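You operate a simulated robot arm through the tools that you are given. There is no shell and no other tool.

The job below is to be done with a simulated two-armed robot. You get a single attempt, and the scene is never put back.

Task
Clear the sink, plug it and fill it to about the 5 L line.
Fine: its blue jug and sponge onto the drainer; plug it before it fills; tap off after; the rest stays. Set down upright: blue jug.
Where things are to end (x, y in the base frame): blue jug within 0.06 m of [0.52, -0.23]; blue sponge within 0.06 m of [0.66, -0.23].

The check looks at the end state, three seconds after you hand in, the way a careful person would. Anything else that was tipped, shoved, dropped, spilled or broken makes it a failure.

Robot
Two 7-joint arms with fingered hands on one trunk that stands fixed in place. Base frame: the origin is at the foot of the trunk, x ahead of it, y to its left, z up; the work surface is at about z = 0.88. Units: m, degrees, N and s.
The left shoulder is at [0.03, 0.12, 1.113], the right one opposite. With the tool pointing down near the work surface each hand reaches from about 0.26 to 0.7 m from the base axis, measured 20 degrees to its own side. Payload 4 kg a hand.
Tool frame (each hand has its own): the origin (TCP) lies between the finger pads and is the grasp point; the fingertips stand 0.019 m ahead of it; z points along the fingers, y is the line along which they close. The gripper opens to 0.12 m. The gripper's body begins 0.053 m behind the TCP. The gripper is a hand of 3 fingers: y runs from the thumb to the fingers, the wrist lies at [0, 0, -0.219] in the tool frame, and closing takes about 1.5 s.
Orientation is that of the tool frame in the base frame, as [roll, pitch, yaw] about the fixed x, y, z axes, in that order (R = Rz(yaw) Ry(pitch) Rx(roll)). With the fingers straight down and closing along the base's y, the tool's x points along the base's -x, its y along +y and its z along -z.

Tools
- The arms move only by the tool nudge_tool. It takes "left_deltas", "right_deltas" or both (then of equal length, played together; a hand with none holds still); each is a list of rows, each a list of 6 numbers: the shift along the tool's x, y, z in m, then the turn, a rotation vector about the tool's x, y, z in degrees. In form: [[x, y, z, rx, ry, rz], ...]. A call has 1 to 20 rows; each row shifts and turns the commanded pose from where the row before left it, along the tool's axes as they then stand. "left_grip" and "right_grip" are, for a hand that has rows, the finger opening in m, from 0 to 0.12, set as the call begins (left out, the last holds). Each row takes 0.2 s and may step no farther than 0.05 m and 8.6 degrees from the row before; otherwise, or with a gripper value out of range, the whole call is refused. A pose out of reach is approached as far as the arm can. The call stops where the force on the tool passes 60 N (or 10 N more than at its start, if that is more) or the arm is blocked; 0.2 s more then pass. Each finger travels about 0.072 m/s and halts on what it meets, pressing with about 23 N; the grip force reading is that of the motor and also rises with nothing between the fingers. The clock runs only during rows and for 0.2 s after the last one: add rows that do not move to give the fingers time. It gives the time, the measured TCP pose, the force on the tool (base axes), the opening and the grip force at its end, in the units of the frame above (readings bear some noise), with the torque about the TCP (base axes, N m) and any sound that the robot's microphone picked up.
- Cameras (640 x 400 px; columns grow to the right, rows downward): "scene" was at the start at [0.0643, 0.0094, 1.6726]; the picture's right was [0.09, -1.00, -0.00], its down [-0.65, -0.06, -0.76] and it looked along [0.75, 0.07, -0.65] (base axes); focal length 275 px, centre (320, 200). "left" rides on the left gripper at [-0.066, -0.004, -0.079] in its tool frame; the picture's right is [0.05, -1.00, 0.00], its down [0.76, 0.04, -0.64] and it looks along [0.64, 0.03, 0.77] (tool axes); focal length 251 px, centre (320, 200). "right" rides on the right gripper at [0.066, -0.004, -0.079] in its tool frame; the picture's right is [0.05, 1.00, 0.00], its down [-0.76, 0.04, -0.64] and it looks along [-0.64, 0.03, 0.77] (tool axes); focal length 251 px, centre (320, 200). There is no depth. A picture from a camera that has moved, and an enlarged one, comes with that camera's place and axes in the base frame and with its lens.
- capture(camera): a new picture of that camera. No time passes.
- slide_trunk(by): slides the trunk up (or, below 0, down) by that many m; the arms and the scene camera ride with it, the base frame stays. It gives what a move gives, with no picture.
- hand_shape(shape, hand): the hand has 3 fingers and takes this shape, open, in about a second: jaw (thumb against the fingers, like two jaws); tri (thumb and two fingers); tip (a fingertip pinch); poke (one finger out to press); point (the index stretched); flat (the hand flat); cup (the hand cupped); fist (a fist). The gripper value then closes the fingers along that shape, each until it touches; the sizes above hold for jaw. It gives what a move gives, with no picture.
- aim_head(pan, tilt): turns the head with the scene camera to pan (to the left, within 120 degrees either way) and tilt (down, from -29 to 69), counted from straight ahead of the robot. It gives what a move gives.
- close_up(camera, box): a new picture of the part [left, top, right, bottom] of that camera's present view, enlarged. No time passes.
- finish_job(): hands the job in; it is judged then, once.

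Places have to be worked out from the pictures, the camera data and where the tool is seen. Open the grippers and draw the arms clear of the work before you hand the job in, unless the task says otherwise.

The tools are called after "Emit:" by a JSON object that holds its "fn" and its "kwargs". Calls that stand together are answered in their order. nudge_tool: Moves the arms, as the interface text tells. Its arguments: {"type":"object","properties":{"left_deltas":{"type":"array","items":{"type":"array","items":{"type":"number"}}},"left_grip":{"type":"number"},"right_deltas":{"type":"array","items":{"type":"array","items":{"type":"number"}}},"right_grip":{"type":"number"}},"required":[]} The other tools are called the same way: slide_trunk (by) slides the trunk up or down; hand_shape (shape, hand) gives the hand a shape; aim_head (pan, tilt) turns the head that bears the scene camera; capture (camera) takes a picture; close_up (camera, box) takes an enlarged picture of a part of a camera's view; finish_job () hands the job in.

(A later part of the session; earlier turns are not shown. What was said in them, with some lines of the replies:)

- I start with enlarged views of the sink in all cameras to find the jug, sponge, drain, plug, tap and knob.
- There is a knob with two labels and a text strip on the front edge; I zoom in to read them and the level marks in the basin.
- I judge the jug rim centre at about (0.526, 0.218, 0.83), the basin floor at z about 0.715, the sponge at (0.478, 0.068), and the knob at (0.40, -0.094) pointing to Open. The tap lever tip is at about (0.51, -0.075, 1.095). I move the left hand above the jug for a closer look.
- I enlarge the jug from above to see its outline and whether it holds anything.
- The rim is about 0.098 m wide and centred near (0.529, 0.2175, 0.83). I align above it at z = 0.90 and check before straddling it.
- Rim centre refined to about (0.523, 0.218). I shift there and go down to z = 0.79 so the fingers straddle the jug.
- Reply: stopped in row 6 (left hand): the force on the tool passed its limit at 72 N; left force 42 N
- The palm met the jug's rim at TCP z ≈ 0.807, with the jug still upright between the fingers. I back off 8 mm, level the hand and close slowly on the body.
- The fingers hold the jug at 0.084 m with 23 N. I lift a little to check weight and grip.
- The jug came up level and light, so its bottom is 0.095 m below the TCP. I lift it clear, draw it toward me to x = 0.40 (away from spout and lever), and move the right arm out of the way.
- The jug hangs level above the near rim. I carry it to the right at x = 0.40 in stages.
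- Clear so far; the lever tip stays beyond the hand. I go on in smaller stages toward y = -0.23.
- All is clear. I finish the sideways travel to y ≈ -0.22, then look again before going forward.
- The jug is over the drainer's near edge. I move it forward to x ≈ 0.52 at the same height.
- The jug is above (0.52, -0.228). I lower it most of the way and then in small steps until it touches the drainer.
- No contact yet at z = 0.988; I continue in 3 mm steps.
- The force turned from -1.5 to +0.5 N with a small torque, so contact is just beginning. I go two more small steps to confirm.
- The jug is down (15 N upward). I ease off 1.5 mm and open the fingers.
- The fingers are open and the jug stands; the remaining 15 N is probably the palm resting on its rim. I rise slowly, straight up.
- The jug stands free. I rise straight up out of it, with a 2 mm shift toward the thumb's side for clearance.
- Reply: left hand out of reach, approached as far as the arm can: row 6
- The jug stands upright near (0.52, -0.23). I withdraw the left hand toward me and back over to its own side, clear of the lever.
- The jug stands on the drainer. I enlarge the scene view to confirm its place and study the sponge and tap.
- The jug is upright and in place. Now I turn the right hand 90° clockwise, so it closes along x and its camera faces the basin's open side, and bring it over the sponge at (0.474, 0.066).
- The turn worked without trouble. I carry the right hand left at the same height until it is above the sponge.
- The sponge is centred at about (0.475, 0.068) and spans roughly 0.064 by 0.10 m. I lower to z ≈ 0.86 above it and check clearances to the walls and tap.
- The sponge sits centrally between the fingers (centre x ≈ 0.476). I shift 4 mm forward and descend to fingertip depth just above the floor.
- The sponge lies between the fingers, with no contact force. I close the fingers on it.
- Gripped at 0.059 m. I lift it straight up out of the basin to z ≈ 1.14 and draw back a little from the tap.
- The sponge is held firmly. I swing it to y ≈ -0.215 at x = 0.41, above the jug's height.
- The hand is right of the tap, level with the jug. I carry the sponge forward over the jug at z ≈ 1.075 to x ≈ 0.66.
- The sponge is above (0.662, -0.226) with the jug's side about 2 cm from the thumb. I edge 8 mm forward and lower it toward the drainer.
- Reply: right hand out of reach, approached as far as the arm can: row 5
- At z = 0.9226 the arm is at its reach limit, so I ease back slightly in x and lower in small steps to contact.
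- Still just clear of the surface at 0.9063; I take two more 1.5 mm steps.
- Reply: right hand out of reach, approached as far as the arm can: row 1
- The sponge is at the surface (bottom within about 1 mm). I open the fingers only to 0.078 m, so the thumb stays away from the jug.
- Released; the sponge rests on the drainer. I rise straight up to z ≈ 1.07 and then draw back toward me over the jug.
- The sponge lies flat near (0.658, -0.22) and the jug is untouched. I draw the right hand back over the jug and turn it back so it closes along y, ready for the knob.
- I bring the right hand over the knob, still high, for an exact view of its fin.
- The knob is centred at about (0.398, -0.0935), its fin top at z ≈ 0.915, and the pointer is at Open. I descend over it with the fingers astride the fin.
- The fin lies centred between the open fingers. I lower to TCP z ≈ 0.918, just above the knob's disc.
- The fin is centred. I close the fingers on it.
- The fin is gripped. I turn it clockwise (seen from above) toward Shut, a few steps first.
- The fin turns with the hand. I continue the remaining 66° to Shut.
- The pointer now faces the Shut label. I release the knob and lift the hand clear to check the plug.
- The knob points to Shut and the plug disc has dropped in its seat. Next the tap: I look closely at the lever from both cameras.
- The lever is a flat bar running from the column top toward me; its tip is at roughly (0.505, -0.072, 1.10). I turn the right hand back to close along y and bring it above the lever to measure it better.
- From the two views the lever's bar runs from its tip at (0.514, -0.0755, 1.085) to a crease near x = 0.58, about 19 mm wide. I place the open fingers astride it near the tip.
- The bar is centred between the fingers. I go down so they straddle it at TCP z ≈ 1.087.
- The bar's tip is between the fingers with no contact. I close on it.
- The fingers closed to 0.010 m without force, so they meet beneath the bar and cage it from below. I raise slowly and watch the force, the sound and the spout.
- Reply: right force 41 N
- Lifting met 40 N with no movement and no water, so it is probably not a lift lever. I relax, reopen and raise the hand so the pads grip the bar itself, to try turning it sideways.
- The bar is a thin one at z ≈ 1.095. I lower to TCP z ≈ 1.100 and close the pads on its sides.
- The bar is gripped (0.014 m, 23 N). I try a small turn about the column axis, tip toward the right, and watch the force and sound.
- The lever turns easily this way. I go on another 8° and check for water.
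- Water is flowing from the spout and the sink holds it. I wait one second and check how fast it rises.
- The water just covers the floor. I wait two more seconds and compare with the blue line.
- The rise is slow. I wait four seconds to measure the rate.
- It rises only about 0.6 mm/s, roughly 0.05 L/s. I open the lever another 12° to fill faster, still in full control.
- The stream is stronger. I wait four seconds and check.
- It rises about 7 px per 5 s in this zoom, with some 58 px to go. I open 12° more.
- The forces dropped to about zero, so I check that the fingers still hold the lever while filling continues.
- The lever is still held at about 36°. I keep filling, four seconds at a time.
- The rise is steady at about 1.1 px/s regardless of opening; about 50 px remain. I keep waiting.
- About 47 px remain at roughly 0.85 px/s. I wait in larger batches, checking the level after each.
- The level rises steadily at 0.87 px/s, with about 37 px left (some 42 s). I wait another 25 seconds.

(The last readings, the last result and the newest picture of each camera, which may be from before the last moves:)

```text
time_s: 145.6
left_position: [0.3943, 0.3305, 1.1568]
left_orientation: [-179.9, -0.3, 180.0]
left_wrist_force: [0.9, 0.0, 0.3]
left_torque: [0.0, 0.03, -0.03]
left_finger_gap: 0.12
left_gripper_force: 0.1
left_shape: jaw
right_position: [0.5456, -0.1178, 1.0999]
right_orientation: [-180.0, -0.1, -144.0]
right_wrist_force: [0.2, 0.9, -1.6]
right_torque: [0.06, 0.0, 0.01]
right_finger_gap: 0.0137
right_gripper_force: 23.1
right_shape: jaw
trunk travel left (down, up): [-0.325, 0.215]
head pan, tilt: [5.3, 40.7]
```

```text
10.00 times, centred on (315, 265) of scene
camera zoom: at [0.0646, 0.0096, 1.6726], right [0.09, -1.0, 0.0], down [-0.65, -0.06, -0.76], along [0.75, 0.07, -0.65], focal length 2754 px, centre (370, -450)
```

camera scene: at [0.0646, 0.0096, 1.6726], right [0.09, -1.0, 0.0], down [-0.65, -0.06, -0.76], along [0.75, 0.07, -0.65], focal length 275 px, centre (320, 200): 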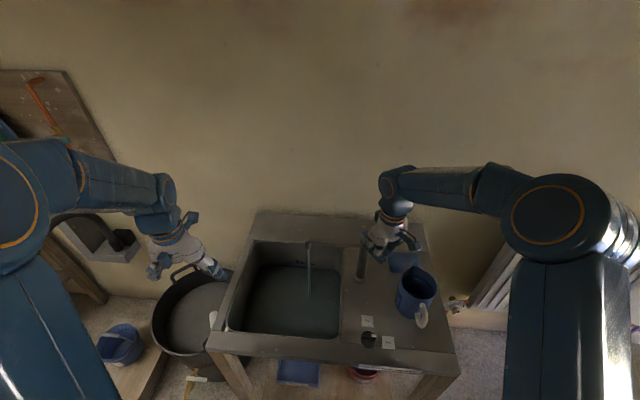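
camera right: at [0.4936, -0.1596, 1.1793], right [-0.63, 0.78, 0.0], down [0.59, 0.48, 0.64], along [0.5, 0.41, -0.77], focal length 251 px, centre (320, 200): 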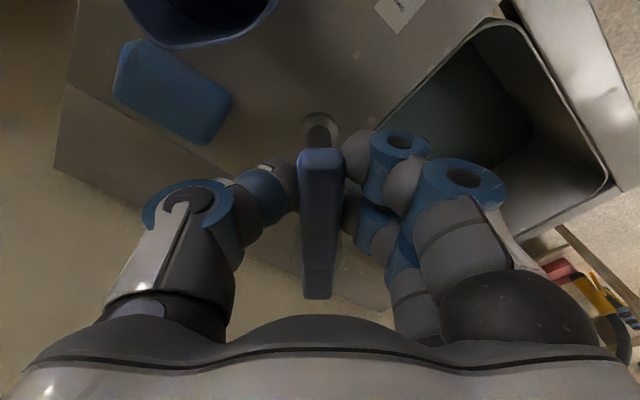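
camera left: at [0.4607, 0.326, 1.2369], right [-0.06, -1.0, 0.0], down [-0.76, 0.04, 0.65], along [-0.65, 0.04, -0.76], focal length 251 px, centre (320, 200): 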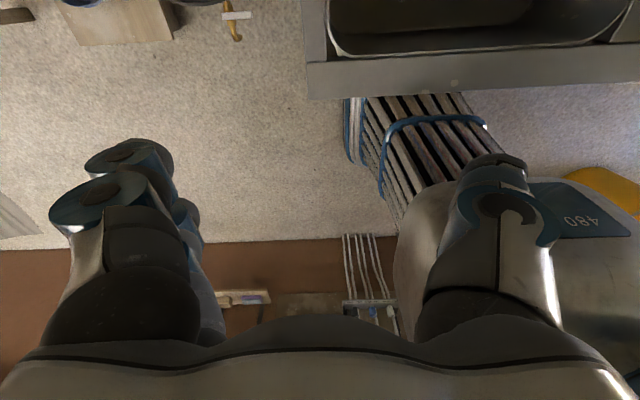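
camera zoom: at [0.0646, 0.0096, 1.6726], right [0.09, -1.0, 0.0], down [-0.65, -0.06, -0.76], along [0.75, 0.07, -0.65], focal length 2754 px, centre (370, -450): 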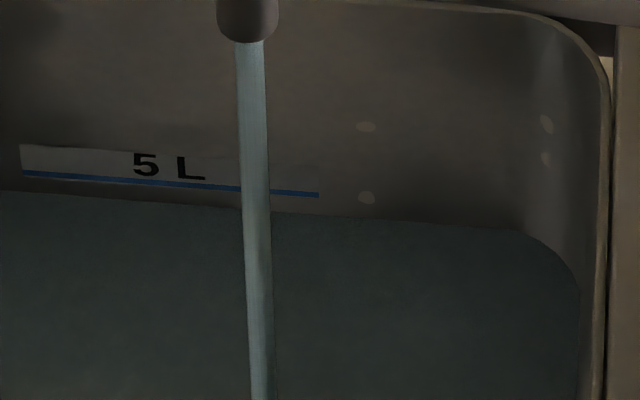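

About 18 px remain, some 20 s. I wait about 12.5 s more, then check.

Emit:
{"fn": "nudge_tool", "kwargs": {"right_deltas": [[0, 0, 0, 0, 0, 0], [0, 0, 0, 0, 0, 0], [0, 0, 0, 0, 0, 0], [0, 0, 0, 0, 0, 0], [0, 0, 0, 0, 0, 0], [0, 0, 0, 0, 0, 0], [0, 0, 0, 0, 0, 0], [0, 0, 0, 0, 0, 0], [0, 0, 0, 0, 0, 0], [0, 0, 0, 0, 0, 0], [0, 0, 0, 0, 0, 0], [0, 0, 0, 0, 0, 0], [0, 0, 0, 0, 0, 0], [0, 0, 0, 0, 0, 0], [0, 0, 0, 0, 0, 0], [0, 0, 0, 0, 0, 0], [0, 0, 0, 0, 0, 0], [0, 0, 0, 0, 0, 0], [0, 0, 0, 0, 0, 0], [0, 0, 0, 0, 0, 0]]}}

Emit:
{"fn": "nudge_tool", "kwargs": {"right_deltas": [[0, 0, 0, 0, 0, 0], [0, 0, 0, 0, 0, 0], [0, 0, 0, 0, 0, 0], [0, 0, 0, 0, 0, 0], [0, 0, 0, 0, 0, 0], [0, 0, 0, 0, 0, 0], [0, 0, 0, 0, 0, 0], [0, 0, 0, 0, 0, 0], [0, 0, 0, 0, 0, 0], [0, 0, 0, 0, 0, 0], [0, 0, 0, 0, 0, 0], [0, 0, 0, 0, 0, 0], [0, 0, 0, 0, 0, 0], [0, 0, 0, 0, 0, 0], [0, 0, 0, 0, 0, 0], [0, 0, 0, 0, 0, 0], [0, 0, 0, 0, 0, 0], [0, 0, 0, 0, 0, 0], [0, 0, 0, 0, 0, 0], [0, 0, 0, 0, 0, 0]]}}

Emit:
{"fn": "nudge_tool", "kwargs": {"right_deltas": [[0, 0, 0, 0, 0, 0], [0, 0, 0, 0, 0, 0], [0, 0, 0, 0, 0, 0], [0, 0, 0, 0, 0, 0], [0, 0, 0, 0, 0, 0], [0, 0, 0, 0, 0, 0], [0, 0, 0, 0, 0, 0], [0, 0, 0, 0, 0, 0], [0, 0, 0, 0, 0, 0], [0, 0, 0, 0, 0, 0], [0, 0, 0, 0, 0, 0], [0, 0, 0, 0, 0, 0], [0, 0, 0, 0, 0, 0], [0, 0, 0, 0, 0, 0], [0, 0, 0, 0, 0, 0], [0, 0, 0, 0, 0, 0], [0, 0, 0, 0, 0, 0], [0, 0, 0, 0, 0, 0], [0, 0, 0, 0, 0, 0], [0, 0, 0, 0, 0, 0]]}}

Emit:
{"fn": "close_up", "kwargs": {"camera": "scene", "box": [285, 245, 345, 285]}}

```text
time_s: 149.8
left_position: [0.3938, 0.3309, 1.1566]
left_orientation: [179.9, -0.3, 179.9]
left_wrist_force: [-0.6, 0.1, 0.2]
left_torque: [0.0, 0.02, 0.01]
left_finger_gap: 0.1197
left_gripper_force: 0.1
left_shape: jaw
right_position: [0.5445, -0.1178, 1.099]
right_orientation: [-179.9, 0.0, -144.0]
right_wrist_force: [0.6, 0.4, -1.3]
right_torque: [0.04, 0.01, 0.07]
right_finger_gap: 0.0137
right_gripper_force: 23.0
right_shape: jaw
trunk travel left (down, up): [-0.325, 0.215]
head pan, tilt: [5.3, 40.7]
```

```text
time_s: 154.0
left_position: [0.3958, 0.331, 1.1581]
left_orientation: [179.9, -0.2, 180.0]
left_wrist_force: [0.6, 0.6, 0.3]
left_torque: [-0.02, -0.03, 0.0]
left_finger_gap: 0.1197
left_gripper_force: 0.0
left_shape: jaw
right_position: [0.5435, -0.118, 1.1]
right_orientation: [-180.0, 0.0, -143.9]
right_wrist_force: [-0.7, 1.1, -1.5]
right_torque: [0.05, 0.02, 0.06]
right_finger_gap: 0.014
right_gripper_force: 23.1
right_shape: jaw
trunk travel left (down, up): [-0.325, 0.215]
head pan, tilt: [5.3, 40.7]
```

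```text
time_s: 158.2
left_position: [0.3953, 0.3314, 1.1583]
left_orientation: [-179.9, -0.3, 179.9]
left_wrist_force: [-0.9, -0.1, -0.1]
left_torque: [0.0, 0.04, 0.02]
left_finger_gap: 0.1198
left_gripper_force: 0.2
left_shape: jaw
right_position: [0.5454, -0.1185, 1.0996]
right_orientation: [179.9, -0.1, -144.0]
right_wrist_force: [0.0, 0.9, -2.0]
right_torque: [0.02, 0.03, 0.02]
right_finger_gap: 0.0136
right_gripper_force: 23.2
right_shape: jaw
trunk travel left (down, up): [-0.325, 0.215]
head pan, tilt: [5.3, 40.7]
```

```text
10.00 times, centred on (315, 265) of scene
camera zoom: at [0.0646, 0.0096, 1.6726], right [0.09, -1.0, 0.0], down [-0.65, -0.06, -0.76], along [0.75, 0.07, -0.65], focal length 2754 px, centre (370, -450)
```

zoom: 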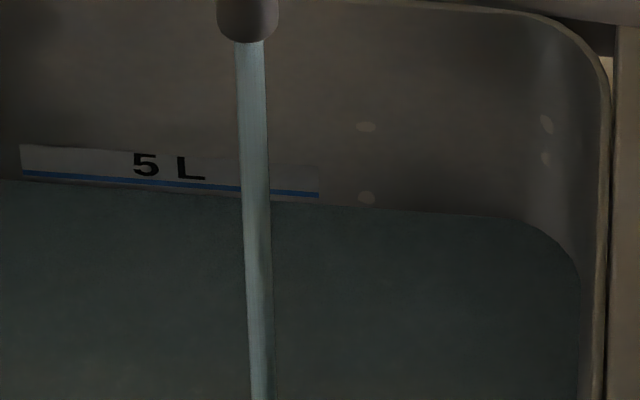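

Some 8 px remain, about 9 s. I wait 6.6 s more, then close the tap.

Emit:
{"fn": "nudge_tool", "kwargs": {"right_deltas": [[0, 0, 0, 0, 0, 0], [0, 0, 0, 0, 0, 0], [0, 0, 0, 0, 0, 0], [0, 0, 0, 0, 0, 0], [0, 0, 0, 0, 0, 0], [0, 0, 0, 0, 0, 0], [0, 0, 0, 0, 0, 0], [0, 0, 0, 0, 0, 0], [0, 0, 0, 0, 0, 0], [0, 0, 0, 0, 0, 0], [0, 0, 0, 0, 0, 0], [0, 0, 0, 0, 0, 0], [0, 0, 0, 0, 0, 0], [0, 0, 0, 0, 0, 0], [0, 0, 0, 0, 0, 0], [0, 0, 0, 0, 0, 0], [0, 0, 0, 0, 0, 0], [0, 0, 0, 0, 0, 0], [0, 0, 0, 0, 0, 0], [0, 0, 0, 0, 0, 0]]}}

Emit:
{"fn": "nudge_tool", "kwargs": {"right_deltas": [[0, 0, 0, 0, 0, 0], [0, 0, 0, 0, 0, 0], [0, 0, 0, 0, 0, 0], [0, 0, 0, 0, 0, 0], [0, 0, 0, 0, 0, 0], [0, 0, 0, 0, 0, 0], [0, 0, 0, 0, 0, 0], [0, 0, 0, 0, 0, 0], [0, 0, 0, 0, 0, 0], [0, 0, 0, 0, 0, 0], [0, 0, 0, 0, 0, 0]]}}

Emit:
{"fn": "close_up", "kwargs": {"camera": "scene", "box": [285, 245, 345, 285]}}

```text
time_s: 162.4
left_position: [0.3943, 0.3311, 1.1579]
left_orientation: [-180.0, -0.2, 180.0]
left_wrist_force: [-1.0, -0.5, -0.3]
left_torque: [-0.02, 0.01, -0.04]
left_finger_gap: 0.1198
left_gripper_force: 0.2
left_shape: jaw
right_position: [0.5443, -0.1173, 1.1003]
right_orientation: [180.0, 0.0, -144.0]
right_wrist_force: [0.7, -0.1, 0.1]
right_torque: [0.05, 0.0, 0.03]
right_finger_gap: 0.0138
right_gripper_force: 23.4
right_shape: jaw
trunk travel left (down, up): [-0.325, 0.215]
head pan, tilt: [5.3, 40.7]
```

```text
time_s: 164.8
left_position: [0.3944, 0.3318, 1.158]
left_orientation: [180.0, -0.3, 179.8]
left_wrist_force: [-0.2, 0.4, -0.3]
left_torque: [0.01, -0.01, 0.01]
left_finger_gap: 0.1202
left_gripper_force: 0.1
left_shape: jaw
right_position: [0.5447, -0.1181, 1.0995]
right_orientation: [180.0, 0.0, -143.9]
right_wrist_force: [-0.5, 1.1, -1.5]
right_torque: [0.04, 0.01, 0.05]
right_finger_gap: 0.0137
right_gripper_force: 23.1
right_shape: jaw
trunk travel left (down, up): [-0.325, 0.215]
head pan, tilt: [5.3, 40.7]
```

```text
10.00 times, centred on (315, 265) of scene
camera zoom: at [0.0646, 0.0096, 1.6726], right [0.09, -1.0, 0.0], down [-0.65, -0.06, -0.76], along [0.75, 0.07, -0.65], focal length 2754 px, centre (370, -450)
```

zoom: 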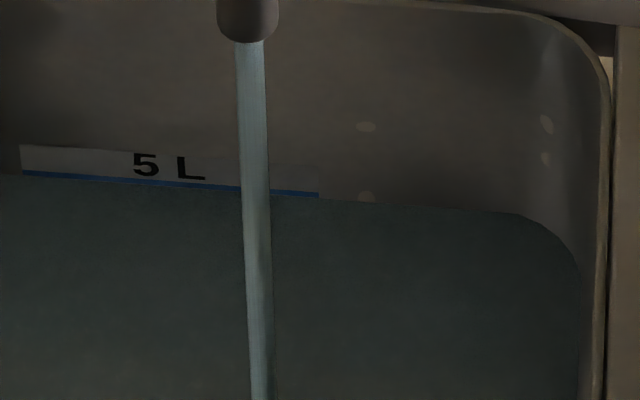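

The water has just reached the lower edge of the blue line, so I turn the lever back to its original position now.

Emit:
{"fn": "nudge_tool", "kwargs": {"right_deltas": [[-0.0006, 0.0097, 0, 0, 0, 8], [-0.0006, 0.0097, 0, 0, 0, 8], [-0.0006, 0.0097, 0, 0, 0, 8], [-0.0006, 0.0097, 0, 0, 0, 8], [-0.0002, 0.0049, 0, 0, 0, 4], [0, 0, 0, 0, 0, 0]]}}

Emit:
{"fn": "close_up", "kwargs": {"camera": "scene", "box": [240, 215, 400, 345]}}

Emit:
{"fn": "close_up", "kwargs": {"camera": "scene", "box": [285, 245, 345, 285]}}

Emit:
{"fn": "capture", "kwargs": {"camera": "right"}}

```text
time_s: 166.2
left_position: [0.3956, 0.3315, 1.1579]
left_orientation: [180.0, -0.2, 179.9]
left_wrist_force: [-0.5, -0.2, 0.4]
left_torque: [-0.02, -0.01, 0.0]
left_finger_gap: 0.1198
left_gripper_force: 0.1
left_shape: jaw
right_position: [0.5297, -0.0759, 1.0985]
right_orientation: [180.0, -0.2, 179.9]
right_wrist_force: [-0.7, 0.0, -0.3]
right_torque: [0.05, -0.02, -0.03]
right_finger_gap: 0.0136
right_gripper_force: 22.9
right_shape: jaw
trunk travel left (down, up): [-0.325, 0.215]
head pan, tilt: [5.3, 40.7]
```

```text
3.08 times, centred on (320, 280) of scene
camera zoom: at [0.0642, 0.0096, 1.6726], right [0.09, -1.0, 0.0], down [-0.65, -0.06, -0.76], along [0.75, 0.07, -0.65], focal length 847 px, centre (320, -46)
```

zoom: 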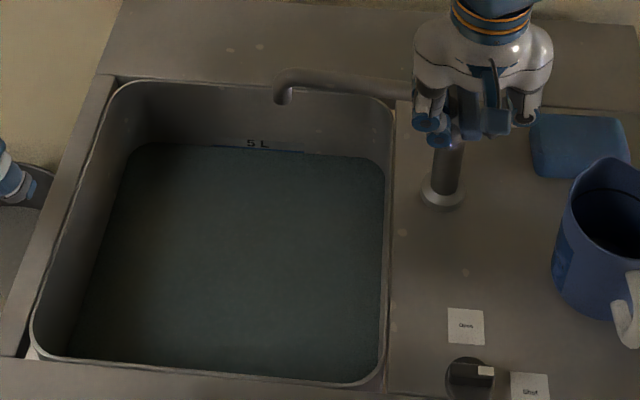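

```text
10.00 times, centred on (315, 265) of scene
camera zoom: at [0.0642, 0.0096, 1.6726], right [0.09, -1.0, 0.0], down [-0.65, -0.06, -0.76], along [0.75, 0.07, -0.65], focal length 2754 px, centre (370, -450)
```

zoom: 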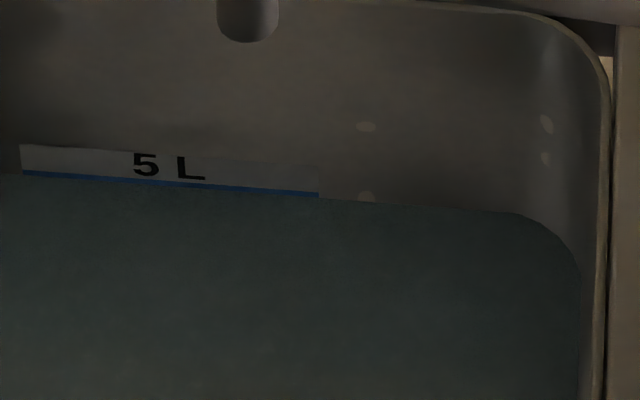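

```text
taken
camera right: at [0.4642, -0.0803, 1.1793], right [-0.05, 1.0, 0.0], down [0.77, 0.04, 0.64], along [0.64, 0.03, -0.77], focal length 251 px, centre (320, 200)
```

right: 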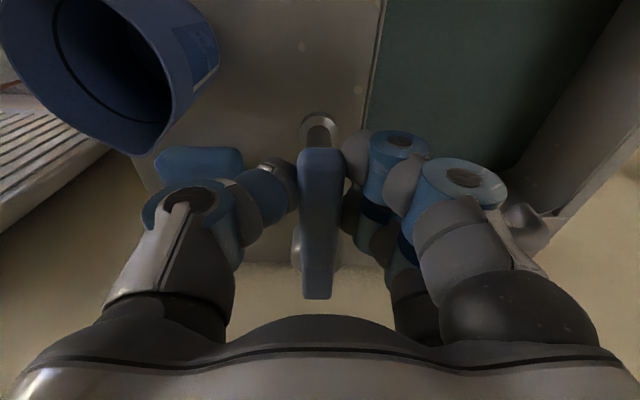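

The tap has stopped and the water stands at the blue line. I open the fingers and raise the hand straight off the lever.

Emit:
{"fn": "nudge_tool", "kwargs": {"right_deltas": [[0, 0, 0, 0, 0, 0], [0, 0, 0, 0, 0, 0], [0, 0, 0, 0, 0, 0], [0, 0, 0, 0, 0, 0], [0, 0, -0.02, 0, 0, 0], [0, 0, -0.03, 0, 0, 0], [0, 0, -0.04, 0, 0, 0], [0, 0, -0.04, 0, 0, 0], [0, 0, 0, 0, 0, 0]], "right_grip": 0.06}}

Emit:
{"fn": "close_up", "kwargs": {"camera": "scene", "box": [240, 215, 400, 345]}}

Emit:
{"fn": "capture", "kwargs": {"camera": "right"}}

```text
time_s: 168.2
left_position: [0.3946, 0.3321, 1.1573]
left_orientation: [180.0, -0.3, 179.9]
left_wrist_force: [0.0, -0.3, 0.3]
left_torque: [0.02, -0.03, 0.03]
left_finger_gap: 0.1195
left_gripper_force: 0.0
left_shape: jaw
right_position: [0.5327, -0.0766, 1.2293]
right_orientation: [-180.0, -0.1, -180.0]
right_wrist_force: [-0.3, -1.0, 0.0]
right_torque: [-0.02, -0.01, -0.02]
right_finger_gap: 0.0596
right_gripper_force: 0.1
right_shape: jaw
trunk travel left (down, up): [-0.325, 0.215]
head pan, tilt: [5.3, 40.7]
```

```text
3.08 times, centred on (320, 280) of scene
camera zoom: at [0.0649, 0.0094, 1.6725], right [0.09, -1.0, 0.0], down [-0.65, -0.06, -0.76], along [0.75, 0.07, -0.65], focal length 847 px, centre (320, -46)
```

zoom: 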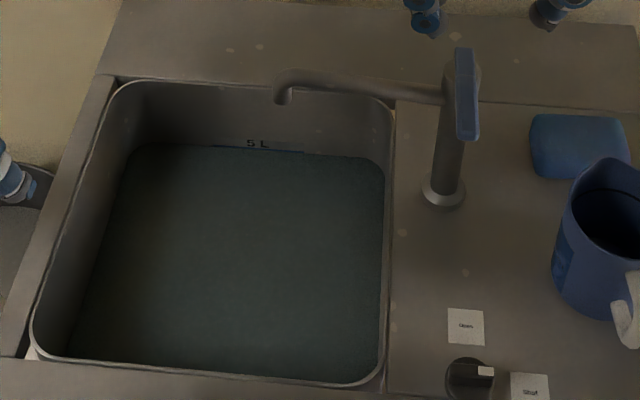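

```text
taken
camera right: at [0.4674, -0.0802, 1.3099], right [-0.05, 1.0, 0.0], down [0.77, 0.04, 0.64], along [0.64, 0.04, -0.77], focal length 251 px, centre (320, 200)
```

right: 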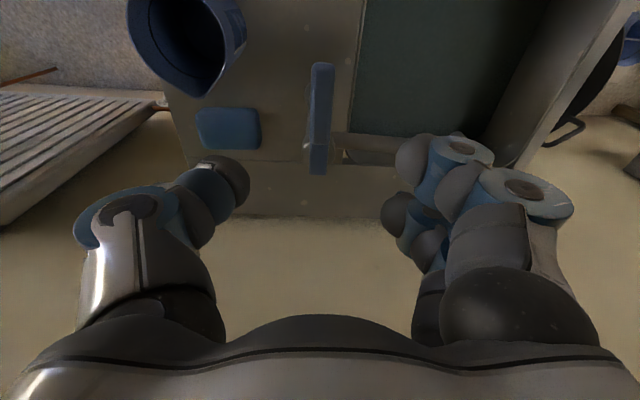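

The tap is off and the lever is back where it was. I draw both arms clear, with the grippers open, and then check the final state and that the level holds.

Emit:
{"fn": "nudge_tool", "kwargs": {"left_deltas": [[0, 0, -0.04, 0, 0, 0], [0, 0, -0.04, 0, 0, 0], [0, 0, -0.04, 0, 0, 0], [0, 0, -0.04, 0, 0, 0], [0, 0, -0.03, 0, 0, 0], [0, 0, 0, 0, 0, 0], [0, 0, 0, 0, 0, 0], [0, 0, 0, 0, 0, 0], [0, 0, 0, 0, 0, 0], [0, 0, 0, 0, 0, 0], [0, 0, 0, 0, 0, 0], [0, 0, 0, 0, 0, 0], [0, 0, 0, 0, 0, 0], [0, 0, 0, 0, 0, 0]], "right_deltas": [[0.01, 0, -0.035, 0, 0, 0], [0.02, 0, -0.035, 0, 0, 0], [0.02, 0, -0.035, 0, 0, 0], [0.02, 0, -0.03, 0, 0, 0], [0, -0.04, 0, 0, 0, 0], [0, -0.04, 0, 0, 0, 0], [0, -0.04, 0, 0, 0, 0], [0, -0.04, 0, 0, 0, 0], [0, -0.04, 0, 0, 0, 0], [0, -0.04, 0, 0, 0, 0], [0, -0.04, 0, 0, 0, 0], [0, -0.04, 0, 0, 0, 0], [0, -0.04, 0, 0, 0, 0], [0, 0, 0, 0, 0, 0]], "left_grip": 0.12, "right_grip": 0.12}}

Emit:
{"fn": "capture", "kwargs": {"camera": "scene"}}

Emit:
{"fn": "close_up", "kwargs": {"camera": "scene", "box": [220, 210, 460, 360]}}

Emit:
{"fn": "close_up", "kwargs": {"camera": "scene", "box": [285, 245, 345, 285]}}

```text
time_s: 171.2
left_position: [0.3967, 0.334, 1.347]
left_orientation: [180.0, -0.2, 179.9]
left_wrist_force: [0.7, 0.0, 0.6]
left_torque: [0.0, 0.03, -0.03]
left_finger_gap: 0.1198
left_gripper_force: 0.0
left_shape: jaw
right_position: [0.4601, -0.4353, 1.3649]
right_orientation: [179.9, -0.1, 180.0]
right_wrist_force: [0.5, 0.0, 0.4]
right_torque: [0.0, -0.01, -0.02]
right_finger_gap: 0.1196
right_gripper_force: 0.0
right_shape: jaw
trunk travel left (down, up): [-0.325, 0.215]
head pan, tilt: [5.3, 40.7]
```

```text
taken
camera scene: at [0.0639, 0.0105, 1.6726], right [0.09, -1.0, 0.0], down [-0.65, -0.06, -0.76], along [0.75, 0.07, -0.65], focal length 275 px, centre (320, 200)
```

scene: 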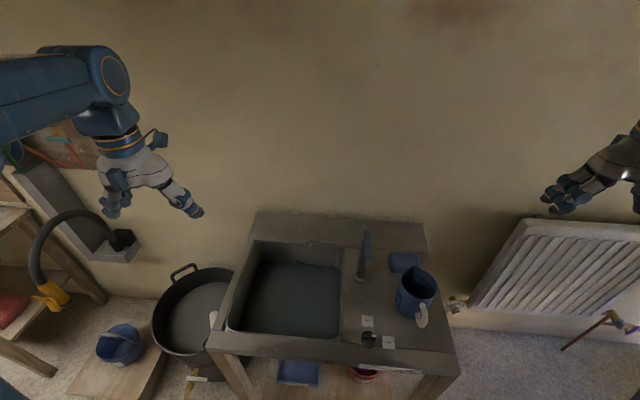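

```text
2.67 times, centred on (340, 285) of scene
camera zoom: at [0.0639, 0.0105, 1.6726], right [0.09, -1.0, 0.0], down [-0.65, -0.06, -0.76], along [0.75, 0.07, -0.65], focal length 734 px, centre (267, -27)
```

zoom: 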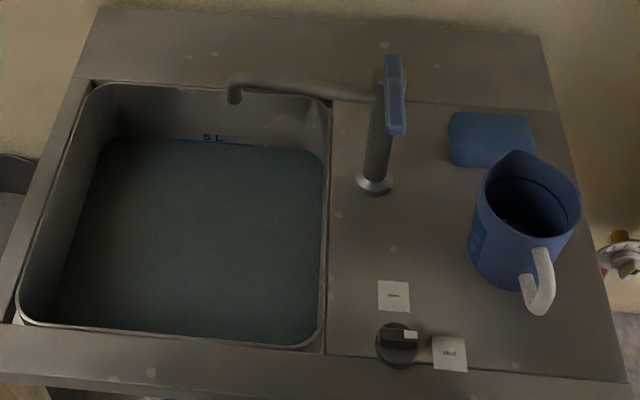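

```text
10.00 times, centred on (315, 265) of scene
camera zoom: at [0.0639, 0.0105, 1.6726], right [0.09, -1.0, 0.0], down [-0.65, -0.06, -0.76], along [0.75, 0.07, -0.65], focal length 2754 px, centre (370, -450)
```

zoom: 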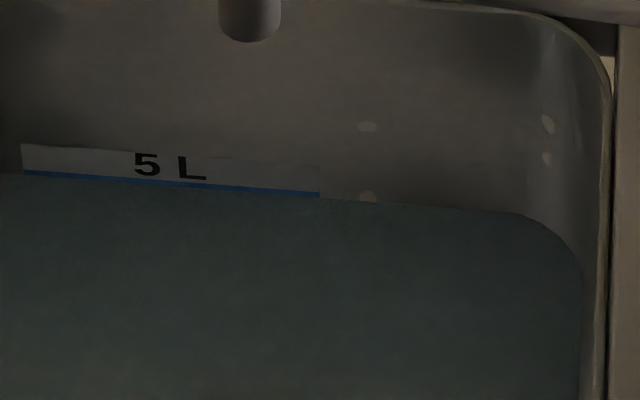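

The water holds at the 5 L line, the tap is off and the knob is on Shut. The jug stands upright near (0.52, -0.23), the sponge lies near (0.66, -0.22), and both arms are clear and open. I hand the job in.

Emit:
{"fn": "finish_job", "kwargs": {}}

```text
The job is handed in.
```

The sink is cleared, plugged and filled to the 5 L line, and I've handed the job in. I haven't seen the check's result.

- **Blue jug:** it stands upright on the drainer at about (0.52, -0.23).
- **Blue sponge:** it lies flat on the drainer at about (0.66, -0.22).
- **Plug:** I turned the drain knob from Open to Shut before any water ran. The level held steady after the tap was closed.
- **Water:** the surface stands at the blue 5 L line.
- **Tap:** it is off, with the lever back where it started. I first tried lifting the lever with about 40 N, and it didn't move; it turns sideways. I saw no damage from that.
- **Rest of the scene:** I saw nothing else moved, tipped or spilled. Both grippers are open and the arms are clear of the sink.
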